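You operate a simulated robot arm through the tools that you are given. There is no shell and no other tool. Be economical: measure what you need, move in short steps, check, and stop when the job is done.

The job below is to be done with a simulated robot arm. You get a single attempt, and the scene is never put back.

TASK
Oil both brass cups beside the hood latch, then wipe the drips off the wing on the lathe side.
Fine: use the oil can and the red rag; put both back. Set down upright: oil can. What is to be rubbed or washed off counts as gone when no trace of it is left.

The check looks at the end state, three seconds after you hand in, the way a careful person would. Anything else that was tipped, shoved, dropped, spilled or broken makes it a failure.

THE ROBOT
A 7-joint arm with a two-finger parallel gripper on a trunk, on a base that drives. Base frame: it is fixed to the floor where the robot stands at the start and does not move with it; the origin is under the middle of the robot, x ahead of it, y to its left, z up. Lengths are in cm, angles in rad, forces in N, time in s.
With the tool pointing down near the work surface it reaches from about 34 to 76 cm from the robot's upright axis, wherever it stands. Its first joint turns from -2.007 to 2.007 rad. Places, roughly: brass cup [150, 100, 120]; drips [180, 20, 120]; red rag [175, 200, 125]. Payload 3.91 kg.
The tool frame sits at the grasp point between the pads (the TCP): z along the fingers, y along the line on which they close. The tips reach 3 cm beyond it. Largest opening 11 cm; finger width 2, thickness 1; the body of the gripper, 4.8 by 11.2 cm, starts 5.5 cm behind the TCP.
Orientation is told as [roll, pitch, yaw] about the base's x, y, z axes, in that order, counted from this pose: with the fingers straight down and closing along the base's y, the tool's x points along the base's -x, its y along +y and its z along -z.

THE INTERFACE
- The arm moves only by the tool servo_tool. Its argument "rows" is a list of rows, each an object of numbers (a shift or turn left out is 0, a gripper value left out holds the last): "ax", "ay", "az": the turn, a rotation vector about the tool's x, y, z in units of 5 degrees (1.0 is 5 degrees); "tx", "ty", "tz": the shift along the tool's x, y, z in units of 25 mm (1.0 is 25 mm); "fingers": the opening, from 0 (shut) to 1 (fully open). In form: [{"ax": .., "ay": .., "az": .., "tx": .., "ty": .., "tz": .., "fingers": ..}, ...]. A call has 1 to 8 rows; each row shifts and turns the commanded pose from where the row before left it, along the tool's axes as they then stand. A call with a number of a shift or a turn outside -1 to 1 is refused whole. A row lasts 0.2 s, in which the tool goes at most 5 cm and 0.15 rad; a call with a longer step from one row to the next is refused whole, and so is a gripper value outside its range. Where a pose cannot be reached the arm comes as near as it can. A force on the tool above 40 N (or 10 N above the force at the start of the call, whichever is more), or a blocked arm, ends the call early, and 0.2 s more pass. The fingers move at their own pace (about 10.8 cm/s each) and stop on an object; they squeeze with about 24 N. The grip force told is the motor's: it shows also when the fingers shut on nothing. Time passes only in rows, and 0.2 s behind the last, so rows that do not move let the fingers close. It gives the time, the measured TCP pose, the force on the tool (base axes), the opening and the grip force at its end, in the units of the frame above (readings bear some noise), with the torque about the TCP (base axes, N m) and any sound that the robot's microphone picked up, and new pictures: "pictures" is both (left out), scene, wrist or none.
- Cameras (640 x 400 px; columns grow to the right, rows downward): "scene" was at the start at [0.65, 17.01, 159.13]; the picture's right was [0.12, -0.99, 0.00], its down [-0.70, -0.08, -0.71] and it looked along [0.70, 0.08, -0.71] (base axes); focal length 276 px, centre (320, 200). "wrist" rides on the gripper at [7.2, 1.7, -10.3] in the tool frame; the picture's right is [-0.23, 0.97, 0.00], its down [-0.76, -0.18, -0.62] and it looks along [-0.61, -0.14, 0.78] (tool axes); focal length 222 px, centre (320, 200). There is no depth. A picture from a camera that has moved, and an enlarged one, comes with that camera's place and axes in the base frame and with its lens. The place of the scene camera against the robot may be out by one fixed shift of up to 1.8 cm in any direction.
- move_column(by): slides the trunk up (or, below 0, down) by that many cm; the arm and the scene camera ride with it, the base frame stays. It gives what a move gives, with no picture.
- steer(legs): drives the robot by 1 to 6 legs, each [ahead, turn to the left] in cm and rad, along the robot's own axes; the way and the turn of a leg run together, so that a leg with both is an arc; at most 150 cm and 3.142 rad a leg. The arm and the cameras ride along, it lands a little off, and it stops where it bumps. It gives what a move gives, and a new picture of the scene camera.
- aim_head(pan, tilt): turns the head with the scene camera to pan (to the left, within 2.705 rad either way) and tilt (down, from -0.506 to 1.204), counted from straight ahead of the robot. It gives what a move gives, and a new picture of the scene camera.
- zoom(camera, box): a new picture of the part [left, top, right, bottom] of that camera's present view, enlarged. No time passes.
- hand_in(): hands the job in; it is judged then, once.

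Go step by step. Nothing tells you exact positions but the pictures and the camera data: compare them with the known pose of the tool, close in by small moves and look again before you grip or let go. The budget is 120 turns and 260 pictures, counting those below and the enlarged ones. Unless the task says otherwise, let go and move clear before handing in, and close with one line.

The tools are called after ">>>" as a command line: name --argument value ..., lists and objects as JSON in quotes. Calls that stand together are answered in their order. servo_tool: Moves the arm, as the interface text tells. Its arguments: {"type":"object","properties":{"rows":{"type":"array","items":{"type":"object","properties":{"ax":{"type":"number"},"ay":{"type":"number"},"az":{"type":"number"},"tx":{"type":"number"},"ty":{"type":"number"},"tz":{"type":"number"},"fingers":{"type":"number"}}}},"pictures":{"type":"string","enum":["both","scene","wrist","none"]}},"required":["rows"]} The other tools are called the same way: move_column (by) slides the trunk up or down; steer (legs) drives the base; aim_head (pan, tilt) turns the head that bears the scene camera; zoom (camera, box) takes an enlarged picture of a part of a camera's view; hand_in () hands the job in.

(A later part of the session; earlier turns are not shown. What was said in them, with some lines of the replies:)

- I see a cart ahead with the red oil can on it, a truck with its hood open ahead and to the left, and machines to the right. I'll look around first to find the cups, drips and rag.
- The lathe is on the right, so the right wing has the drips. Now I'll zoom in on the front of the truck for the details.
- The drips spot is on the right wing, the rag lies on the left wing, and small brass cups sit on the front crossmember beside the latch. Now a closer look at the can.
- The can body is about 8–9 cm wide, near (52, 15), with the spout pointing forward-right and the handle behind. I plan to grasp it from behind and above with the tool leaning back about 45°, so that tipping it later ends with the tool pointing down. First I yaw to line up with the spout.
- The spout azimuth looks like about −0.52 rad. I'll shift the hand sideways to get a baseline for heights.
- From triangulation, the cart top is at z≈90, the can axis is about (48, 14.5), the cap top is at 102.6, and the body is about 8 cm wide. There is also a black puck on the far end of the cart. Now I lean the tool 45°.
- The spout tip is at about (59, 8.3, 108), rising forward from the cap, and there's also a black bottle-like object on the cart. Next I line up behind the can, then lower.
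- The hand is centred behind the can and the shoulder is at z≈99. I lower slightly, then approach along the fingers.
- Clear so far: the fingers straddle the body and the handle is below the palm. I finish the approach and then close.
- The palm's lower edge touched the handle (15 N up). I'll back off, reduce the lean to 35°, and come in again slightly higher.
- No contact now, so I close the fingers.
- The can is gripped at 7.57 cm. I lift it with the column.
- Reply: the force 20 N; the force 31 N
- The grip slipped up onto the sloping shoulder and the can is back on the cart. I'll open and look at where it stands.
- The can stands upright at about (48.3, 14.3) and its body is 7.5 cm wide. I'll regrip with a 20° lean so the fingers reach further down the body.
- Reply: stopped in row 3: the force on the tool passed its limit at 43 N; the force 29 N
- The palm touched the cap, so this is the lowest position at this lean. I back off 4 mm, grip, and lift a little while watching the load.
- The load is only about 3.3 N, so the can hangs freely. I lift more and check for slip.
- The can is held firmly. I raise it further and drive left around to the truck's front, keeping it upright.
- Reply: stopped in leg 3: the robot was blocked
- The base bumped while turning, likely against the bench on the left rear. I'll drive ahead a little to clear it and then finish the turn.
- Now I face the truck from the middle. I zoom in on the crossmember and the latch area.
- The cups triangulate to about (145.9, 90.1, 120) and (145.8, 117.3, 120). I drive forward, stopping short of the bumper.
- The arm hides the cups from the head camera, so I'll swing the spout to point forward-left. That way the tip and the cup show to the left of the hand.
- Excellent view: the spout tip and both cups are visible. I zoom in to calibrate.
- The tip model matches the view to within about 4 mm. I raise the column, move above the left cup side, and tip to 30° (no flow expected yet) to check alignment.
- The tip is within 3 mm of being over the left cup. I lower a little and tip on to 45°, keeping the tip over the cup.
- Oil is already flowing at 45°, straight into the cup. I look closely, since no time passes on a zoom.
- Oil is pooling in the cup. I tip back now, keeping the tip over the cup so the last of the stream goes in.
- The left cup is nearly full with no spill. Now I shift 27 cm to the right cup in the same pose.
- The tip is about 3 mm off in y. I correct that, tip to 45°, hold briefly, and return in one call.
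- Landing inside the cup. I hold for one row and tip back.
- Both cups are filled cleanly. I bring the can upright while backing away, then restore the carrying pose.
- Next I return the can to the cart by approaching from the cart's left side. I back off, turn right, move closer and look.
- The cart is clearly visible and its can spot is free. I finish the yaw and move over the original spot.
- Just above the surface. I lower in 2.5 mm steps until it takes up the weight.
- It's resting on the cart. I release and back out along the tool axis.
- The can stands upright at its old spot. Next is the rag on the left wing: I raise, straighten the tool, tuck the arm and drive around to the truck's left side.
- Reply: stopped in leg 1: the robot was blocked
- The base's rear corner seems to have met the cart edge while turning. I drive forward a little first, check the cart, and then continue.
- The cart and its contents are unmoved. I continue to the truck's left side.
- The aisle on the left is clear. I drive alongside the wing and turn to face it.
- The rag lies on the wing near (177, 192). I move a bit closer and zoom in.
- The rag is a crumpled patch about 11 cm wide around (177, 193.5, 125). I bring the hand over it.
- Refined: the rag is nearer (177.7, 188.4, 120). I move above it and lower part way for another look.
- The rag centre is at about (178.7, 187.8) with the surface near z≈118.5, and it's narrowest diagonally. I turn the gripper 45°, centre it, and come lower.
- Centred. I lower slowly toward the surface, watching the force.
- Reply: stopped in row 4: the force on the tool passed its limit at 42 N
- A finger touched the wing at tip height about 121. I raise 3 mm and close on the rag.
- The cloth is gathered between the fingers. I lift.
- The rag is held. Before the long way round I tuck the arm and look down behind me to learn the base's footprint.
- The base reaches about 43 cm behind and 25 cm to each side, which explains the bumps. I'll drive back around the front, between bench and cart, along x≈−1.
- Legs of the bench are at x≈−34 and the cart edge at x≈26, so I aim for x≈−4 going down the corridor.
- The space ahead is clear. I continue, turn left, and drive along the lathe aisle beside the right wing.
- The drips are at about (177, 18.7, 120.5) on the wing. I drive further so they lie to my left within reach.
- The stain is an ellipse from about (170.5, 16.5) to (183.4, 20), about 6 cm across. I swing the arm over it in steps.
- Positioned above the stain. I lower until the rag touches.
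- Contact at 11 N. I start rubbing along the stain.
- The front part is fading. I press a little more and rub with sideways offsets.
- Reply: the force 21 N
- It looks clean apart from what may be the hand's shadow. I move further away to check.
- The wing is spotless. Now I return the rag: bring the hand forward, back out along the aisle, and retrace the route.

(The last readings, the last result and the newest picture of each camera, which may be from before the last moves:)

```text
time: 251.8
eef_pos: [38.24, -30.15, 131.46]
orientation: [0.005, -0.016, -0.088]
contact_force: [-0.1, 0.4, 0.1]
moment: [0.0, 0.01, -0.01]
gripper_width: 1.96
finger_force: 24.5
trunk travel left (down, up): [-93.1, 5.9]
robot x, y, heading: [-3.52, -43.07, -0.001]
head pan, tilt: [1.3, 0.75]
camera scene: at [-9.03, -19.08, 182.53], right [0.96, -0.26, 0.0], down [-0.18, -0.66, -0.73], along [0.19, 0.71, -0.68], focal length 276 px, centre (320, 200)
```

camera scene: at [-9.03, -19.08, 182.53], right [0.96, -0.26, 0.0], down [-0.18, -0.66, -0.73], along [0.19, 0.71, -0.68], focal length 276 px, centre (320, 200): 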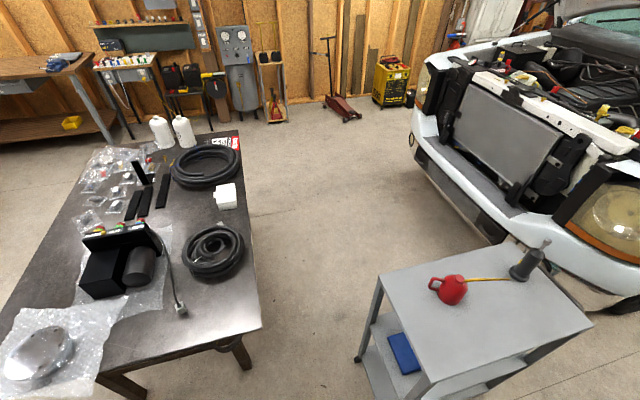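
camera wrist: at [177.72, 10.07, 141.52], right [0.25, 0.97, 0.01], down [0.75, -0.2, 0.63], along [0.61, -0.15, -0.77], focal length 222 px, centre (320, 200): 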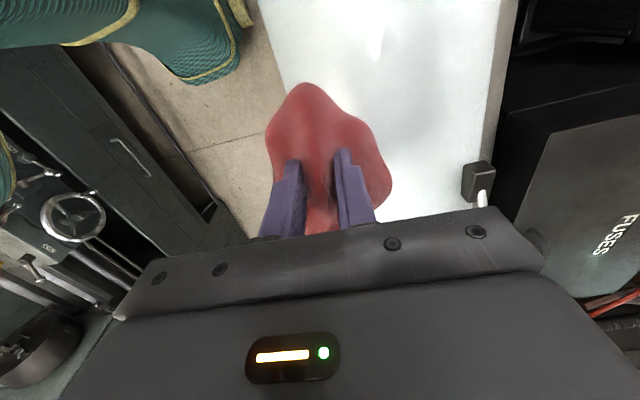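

>>> steer --legs '[[0, 1.572], [150, 0]]'

```text
time: 266.1
eef_pos: [-14.35, 149.47, 131.41]
orientation: [0.009, -0.015, 1.462]
contact_force: [0.4, 0.8, 0.0]
moment: [-0.04, -0.02, -0.01]
gripper_width: 1.98
finger_force: 24.0
trunk travel left (down, up): [-93.1, 5.9]
robot x, y, heading: [-2.49, 107.05, 1.55]
head pan, tilt: [1.3, 0.75]
camera scene: at [-27.0, 104.79, 182.53], right [0.29, 0.96, 0.0], down [0.65, -0.2, -0.73], along [-0.7, 0.21, -0.68], focal length 276 px, centre (320, 200)
```

scene: 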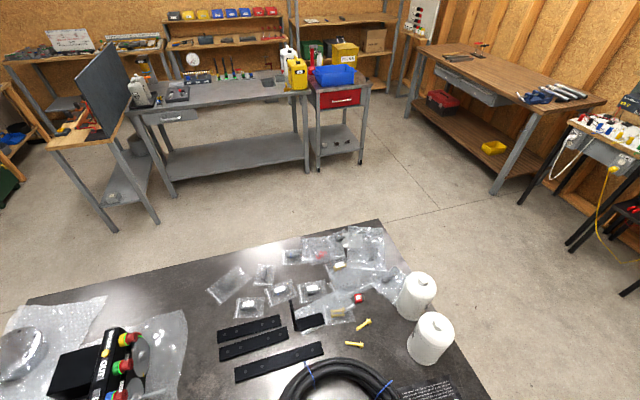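

>>> steer --legs '[[92, 0], [0, -0.982], [87.3, 0], [0, -0.415], [98, 0], [0, -1.745]]'

>>> aim_head --pan 0.0 --tilt 0.75

```text
time: 293.4
eef_pos: [184.85, 217.36, 131.51]
orientation: [0.008, -0.015, -1.664]
contact_force: [0.4, 0.1, -0.5]
moment: [0.01, -0.02, 0.0]
gripper_width: 1.95
finger_force: 23.7
trunk travel left (down, up): [-93.1, 5.9]
robot x, y, heading: [172.28, 259.26, -1.573]
head pan, tilt: [1.3, 0.75]
camera scene: at [193.98, 263.82, 182.53], right [-0.27, -0.96, 0.0], down [-0.66, 0.18, -0.73], along [0.7, -0.2, -0.68], focal length 276 px, centre (320, 200)
```

scene: 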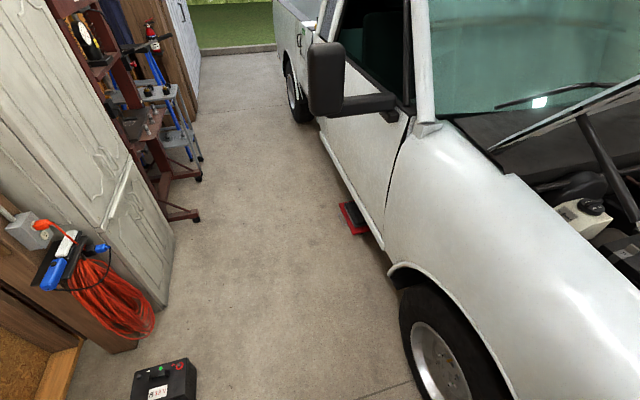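

```text
time: 294.9
eef_pos: [184.88, 217.41, 131.55]
orientation: [0.008, -0.014, -1.663]
contact_force: [-0.4, 0.2, -1.2]
moment: [0.04, 0.0, -0.01]
gripper_width: 1.95
finger_force: 24.1
trunk travel left (down, up): [-93.1, 5.9]
robot x, y, heading: [172.07, 259.55, -1.573]
head pan, tilt: [0.0, 0.75]
camera scene: at [185.99, 257.78, 182.53], right [-1.0, 0.0, 0.0], down [0.0, 0.68, -0.73], along [0.0, -0.73, -0.68], focal length 276 px, centre (320, 200)
```

scene: 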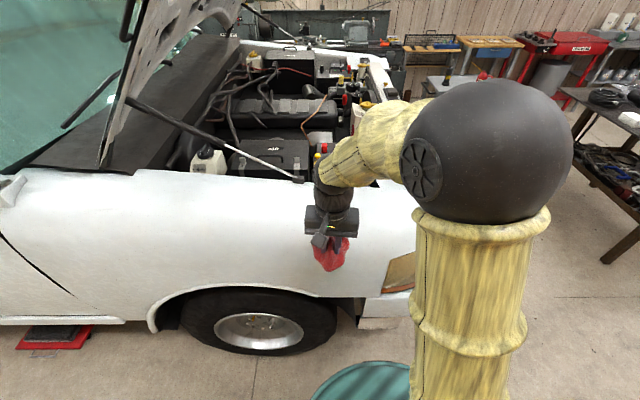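

>>> steer --legs '[[7, 0]]'

>>> servo_tool --rows '[{"az": 1}, {"az": 1}, {"az": 1}, {"az": 1}, {"az": 1}, {"az": 1}, {"az": 1}, {"az": 1}]' --pictures "none"

```text
time: 296.0
eef_pos: [184.79, 210.36, 131.34]
orientation: [0.007, -0.014, -1.662]
contact_force: [0.9, -0.6, -1.5]
moment: [0.06, 0.01, 0.03]
gripper_width: 1.93
finger_force: 24.1
trunk travel left (down, up): [-93.1, 5.9]
robot x, y, heading: [172.08, 252.74, -1.574]
head pan, tilt: [0.0, 0.75]
camera scene: at [185.94, 250.6, 182.53], right [-1.0, 0.0, 0.0], down [0.0, 0.68, -0.73], along [0.0, -0.73, -0.68], focal length 276 px, centre (320, 200)
```

scene: 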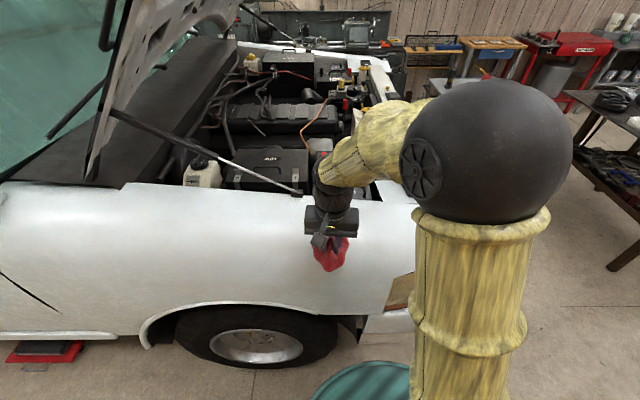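

```text
time: 297.8
eef_pos: [184.89, 210.46, 131.52]
orientation: [0.015, -0.008, -2.363]
contact_force: [0.1, 0.8, -1.1]
moment: [0.03, 0.01, 0.0]
gripper_width: 1.93
finger_force: 23.5
trunk travel left (down, up): [-93.1, 5.9]
robot x, y, heading: [171.79, 252.41, -1.577]
head pan, tilt: [0.0, 0.75]
```

>>> servo_tool --rows '[{"tx": -0.98, "ty": 0.56}, {"tx": -0.98, "ty": 0.56}, {"tx": -0.98, "ty": 0.56}, {"tx": -0.98, "ty": 0.56}, {"tx": -0.98, "ty": 0.56}, {"tx": -0.98, "ty": 0.56}, {"tx": -0.98, "ty": 0.56}, {"tx": -0.98, "ty": 0.56}]' --pictures "none"

>>> servo_tool --rows '[{"tx": -0.26, "ty": 0.16}, {"tz": 0.8}, {"tz": 0.8}, {"tz": 0.5}, {"tz": 0.3}, {}]' --pictures "both"

```text
time: 299.6
eef_pos: [178.7, 188.55, 131.66]
orientation: [0.013, -0.007, -2.363]
contact_force: [0.8, 0.9, -1.9]
moment: [0.02, -0.01, -0.01]
gripper_width: 1.94
finger_force: 23.4
trunk travel left (down, up): [-93.1, 5.9]
robot x, y, heading: [172.3, 252.38, -1.572]
head pan, tilt: [0.0, 0.75]
```

```text
time: 301.0
eef_pos: [178.51, 187.73, 125.82]
orientation: [0.015, -0.007, -2.361]
contact_force: [-0.1, 0.2, -1.0]
moment: [-0.01, 0.01, 0.01]
gripper_width: 1.95
finger_force: 24.2
trunk travel left (down, up): [-93.1, 5.9]
robot x, y, heading: [171.98, 252.1, -1.574]
head pan, tilt: [0.0, 0.75]
camera scene: at [185.94, 250.79, 182.53], right [-1.0, 0.0, 0.0], down [0.0, 0.68, -0.73], along [0.0, -0.73, -0.68], focal length 276 px, centre (320, 200)
camera wrist: at [184.81, 191.95, 135.98], right [0.52, -0.85, 0.02], down [-0.67, -0.4, 0.63], along [-0.53, -0.34, -0.78], focal length 222 px, centre (320, 200)
```

scene: 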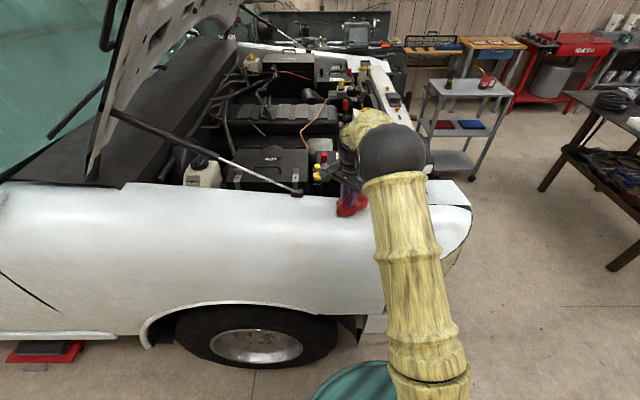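
wrist: 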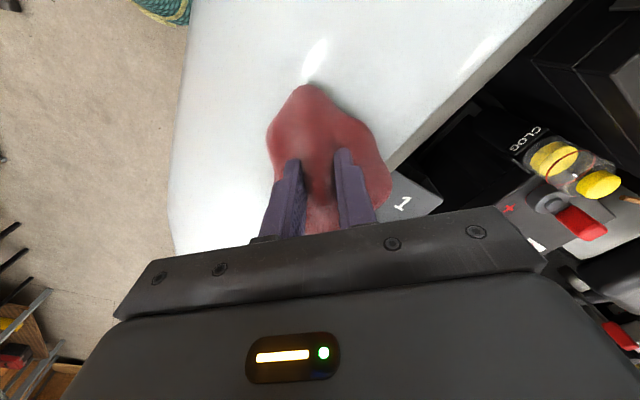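

In the original spot. I lower to touch, open gently and lift away.

>>> servo_tool --rows '[{"tz": 0.3}, {"tz": 0.25}, {}, {"fingers": 0.3}, {"fingers": 0.45, "tz": -0.1}, {"tz": -0.3}, {"tz": -0.6}, {"tz": -1}]' --pictures "wrist"

>>> servo_tool --rows '[{"tz": -1}, {"tz": -1}, {"tx": 1, "ty": -1}, {"tx": 1, "ty": -1}, {"tx": 1, "ty": -1}, {"tx": 1, "ty": -1}, {"tx": 1, "ty": -1}, {"tx": 1, "ty": -1}]' --pictures "both"

>>> zoom --camera "scene" --box '[280, 160, 400, 235]'

```text
time: 302.8
eef_pos: [178.55, 187.95, 129.43]
orientation: [0.015, -0.007, -2.362]
contact_force: [0.5, 0.0, 0.2]
moment: [-0.02, 0.0, 0.0]
gripper_width: 4.97
finger_force: 0.0
trunk travel left (down, up): [-93.1, 5.9]
robot x, y, heading: [172.18, 251.96, -1.579]
head pan, tilt: [0.0, 0.75]
camera wrist: at [184.84, 192.03, 139.76], right [0.52, -0.85, 0.02], down [-0.67, -0.4, 0.63], along [-0.53, -0.34, -0.78], focal length 222 px, centre (320, 200)
```

wrist: 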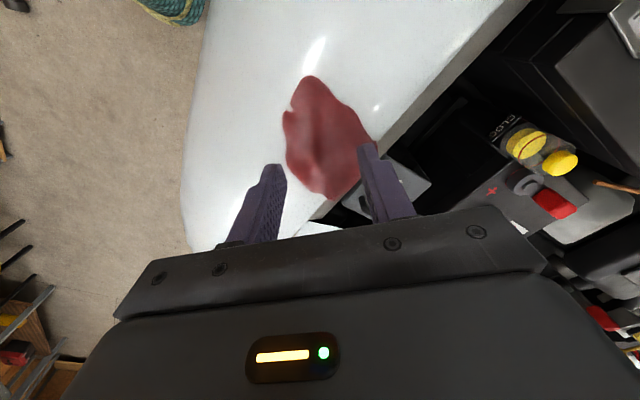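

```text
time: 304.6
eef_pos: [178.57, 209.35, 134.14]
orientation: [0.015, -0.009, -2.363]
contact_force: [-0.1, 0.0, -0.8]
moment: [-0.02, 0.03, -0.01]
gripper_width: 4.97
finger_force: 0.1
trunk travel left (down, up): [-93.1, 5.9]
robot x, y, heading: [172.26, 252.51, -1.576]
head pan, tilt: [0.0, 0.75]
camera scene: at [185.9, 251.03, 182.54], right [-1.0, 0.0, 0.0], down [0.0, 0.68, -0.73], along [0.0, -0.73, -0.68], focal length 276 px, centre (320, 200)
camera wrist: at [184.85, 213.39, 144.34], right [0.52, -0.85, 0.02], down [-0.67, -0.4, 0.63], along [-0.53, -0.34, -0.78], focal length 222 px, centre (320, 200)
```

scene: 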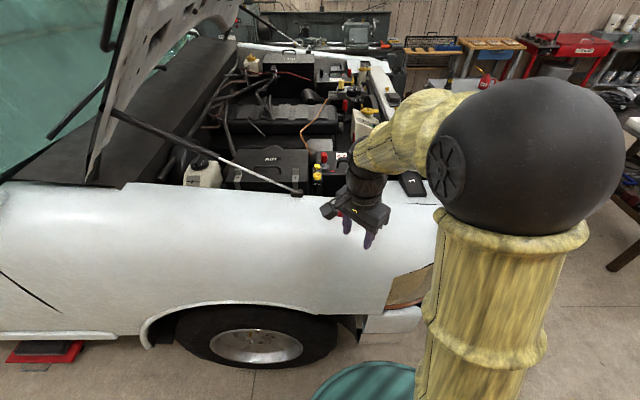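
wrist: 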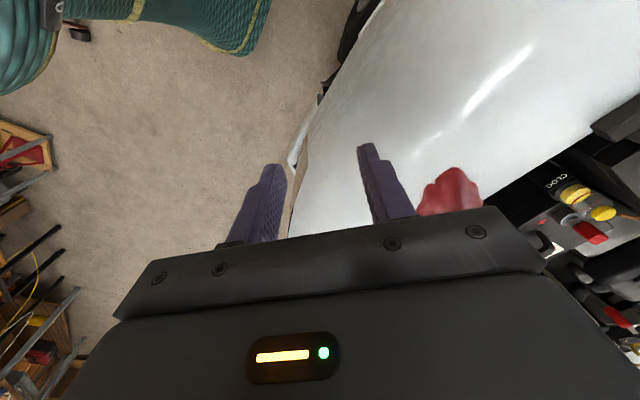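

```text
5.33 times, centred on (340, 198) of scene
camera zoom: at [185.9, 251.03, 182.54], right [-1.0, 0.0, 0.0], down [0.0, 0.68, -0.73], along [0.0, -0.73, -0.68], focal length 1473 px, centre (213, 213)
```

zoom: 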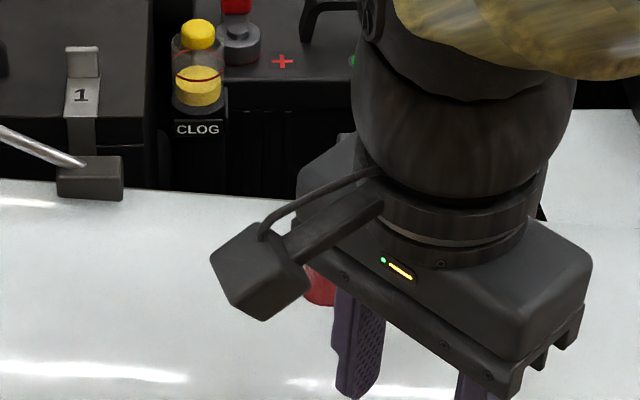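

I move the hand aside to see the rag.

>>> servo_tool --rows '[{"tx": -0.8, "ty": -0.8}, {"tx": -0.8, "ty": -0.8}, {"tx": -0.8, "ty": -0.8}, {"tx": -0.8, "ty": -0.8}, {"tx": -0.8, "ty": -0.8}, {"tx": -0.8, "ty": -0.8}]' --pictures "none"

>>> zoom --camera "scene" --box '[280, 160, 400, 235]'

```text
time: 306.0
eef_pos: [161.52, 209.47, 134.03]
orientation: [0.014, -0.005, -2.361]
contact_force: [-0.5, 0.0, 0.0]
moment: [0.0, -0.02, -0.01]
gripper_width: 4.95
finger_force: 0.0
trunk travel left (down, up): [-93.1, 5.9]
robot x, y, heading: [172.03, 252.43, -1.573]
head pan, tilt: [0.0, 0.75]
```

```text
5.33 times, centred on (340, 198) of scene
camera zoom: at [185.83, 250.8, 182.54], right [-1.0, 0.0, 0.0], down [0.0, 0.68, -0.73], along [0.0, -0.73, -0.68], focal length 1473 px, centre (213, 213)
```

zoom: 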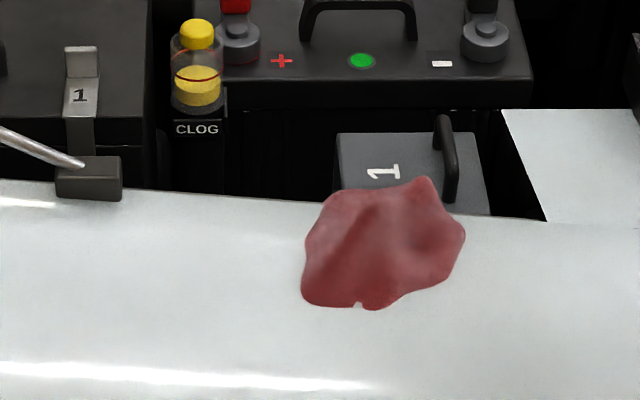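

The rag lies back on the left wing. As a final check I look at the cups and the can on the cart from here.

>>> aim_head --pan -0.25 --tilt 0.5

>>> zoom --camera "scene" --box '[240, 100, 400, 200]'

```text
time: 306.8
eef_pos: [161.68, 209.5, 134.03]
orientation: [0.016, -0.007, -2.361]
contact_force: [-1.4, 0.3, -0.3]
moment: [0.01, -0.03, -0.01]
gripper_width: 4.92
finger_force: 0.1
trunk travel left (down, up): [-93.1, 5.9]
robot x, y, heading: [171.85, 252.6, -1.573]
head pan, tilt: [-0.25, 0.499]
camera scene: at [183.69, 250.28, 184.73], right [-0.97, 0.25, 0.0], down [0.12, 0.46, -0.88], along [-0.22, -0.85, -0.48], focal length 276 px, centre (320, 200)
```

scene: 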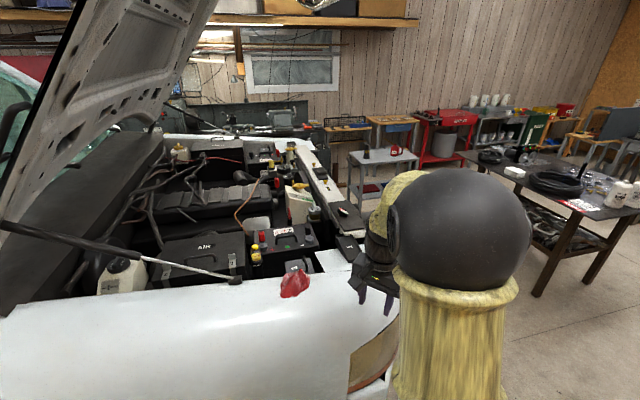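

```text
4.00 times, centred on (320, 150) of scene
camera zoom: at [183.69, 250.28, 184.73], right [-0.97, 0.25, 0.0], down [0.12, 0.46, -0.88], along [-0.22, -0.85, -0.48], focal length 1105 px, centre (320, 400)
```

zoom: 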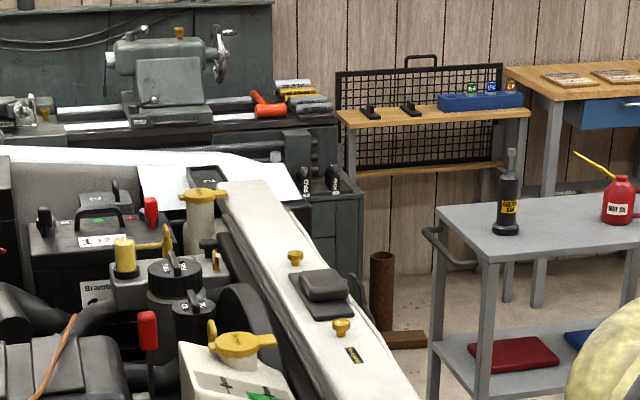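

Both cups are oiled with no spills, the can stands upright on the cart, the wing is clean and the rag is back on the left wing. The gripper is clear, so I hand in.

>>> hand_in

```text
The job is handed in.
```

Both brass cups are oiled, the drips on the lathe-side wing are wiped off without a trace, and the can is upright at its spot on the cart. The rag is back on the left wing within about 2 cm of where it lay, with one edge at or slightly over the wing's inner edge.
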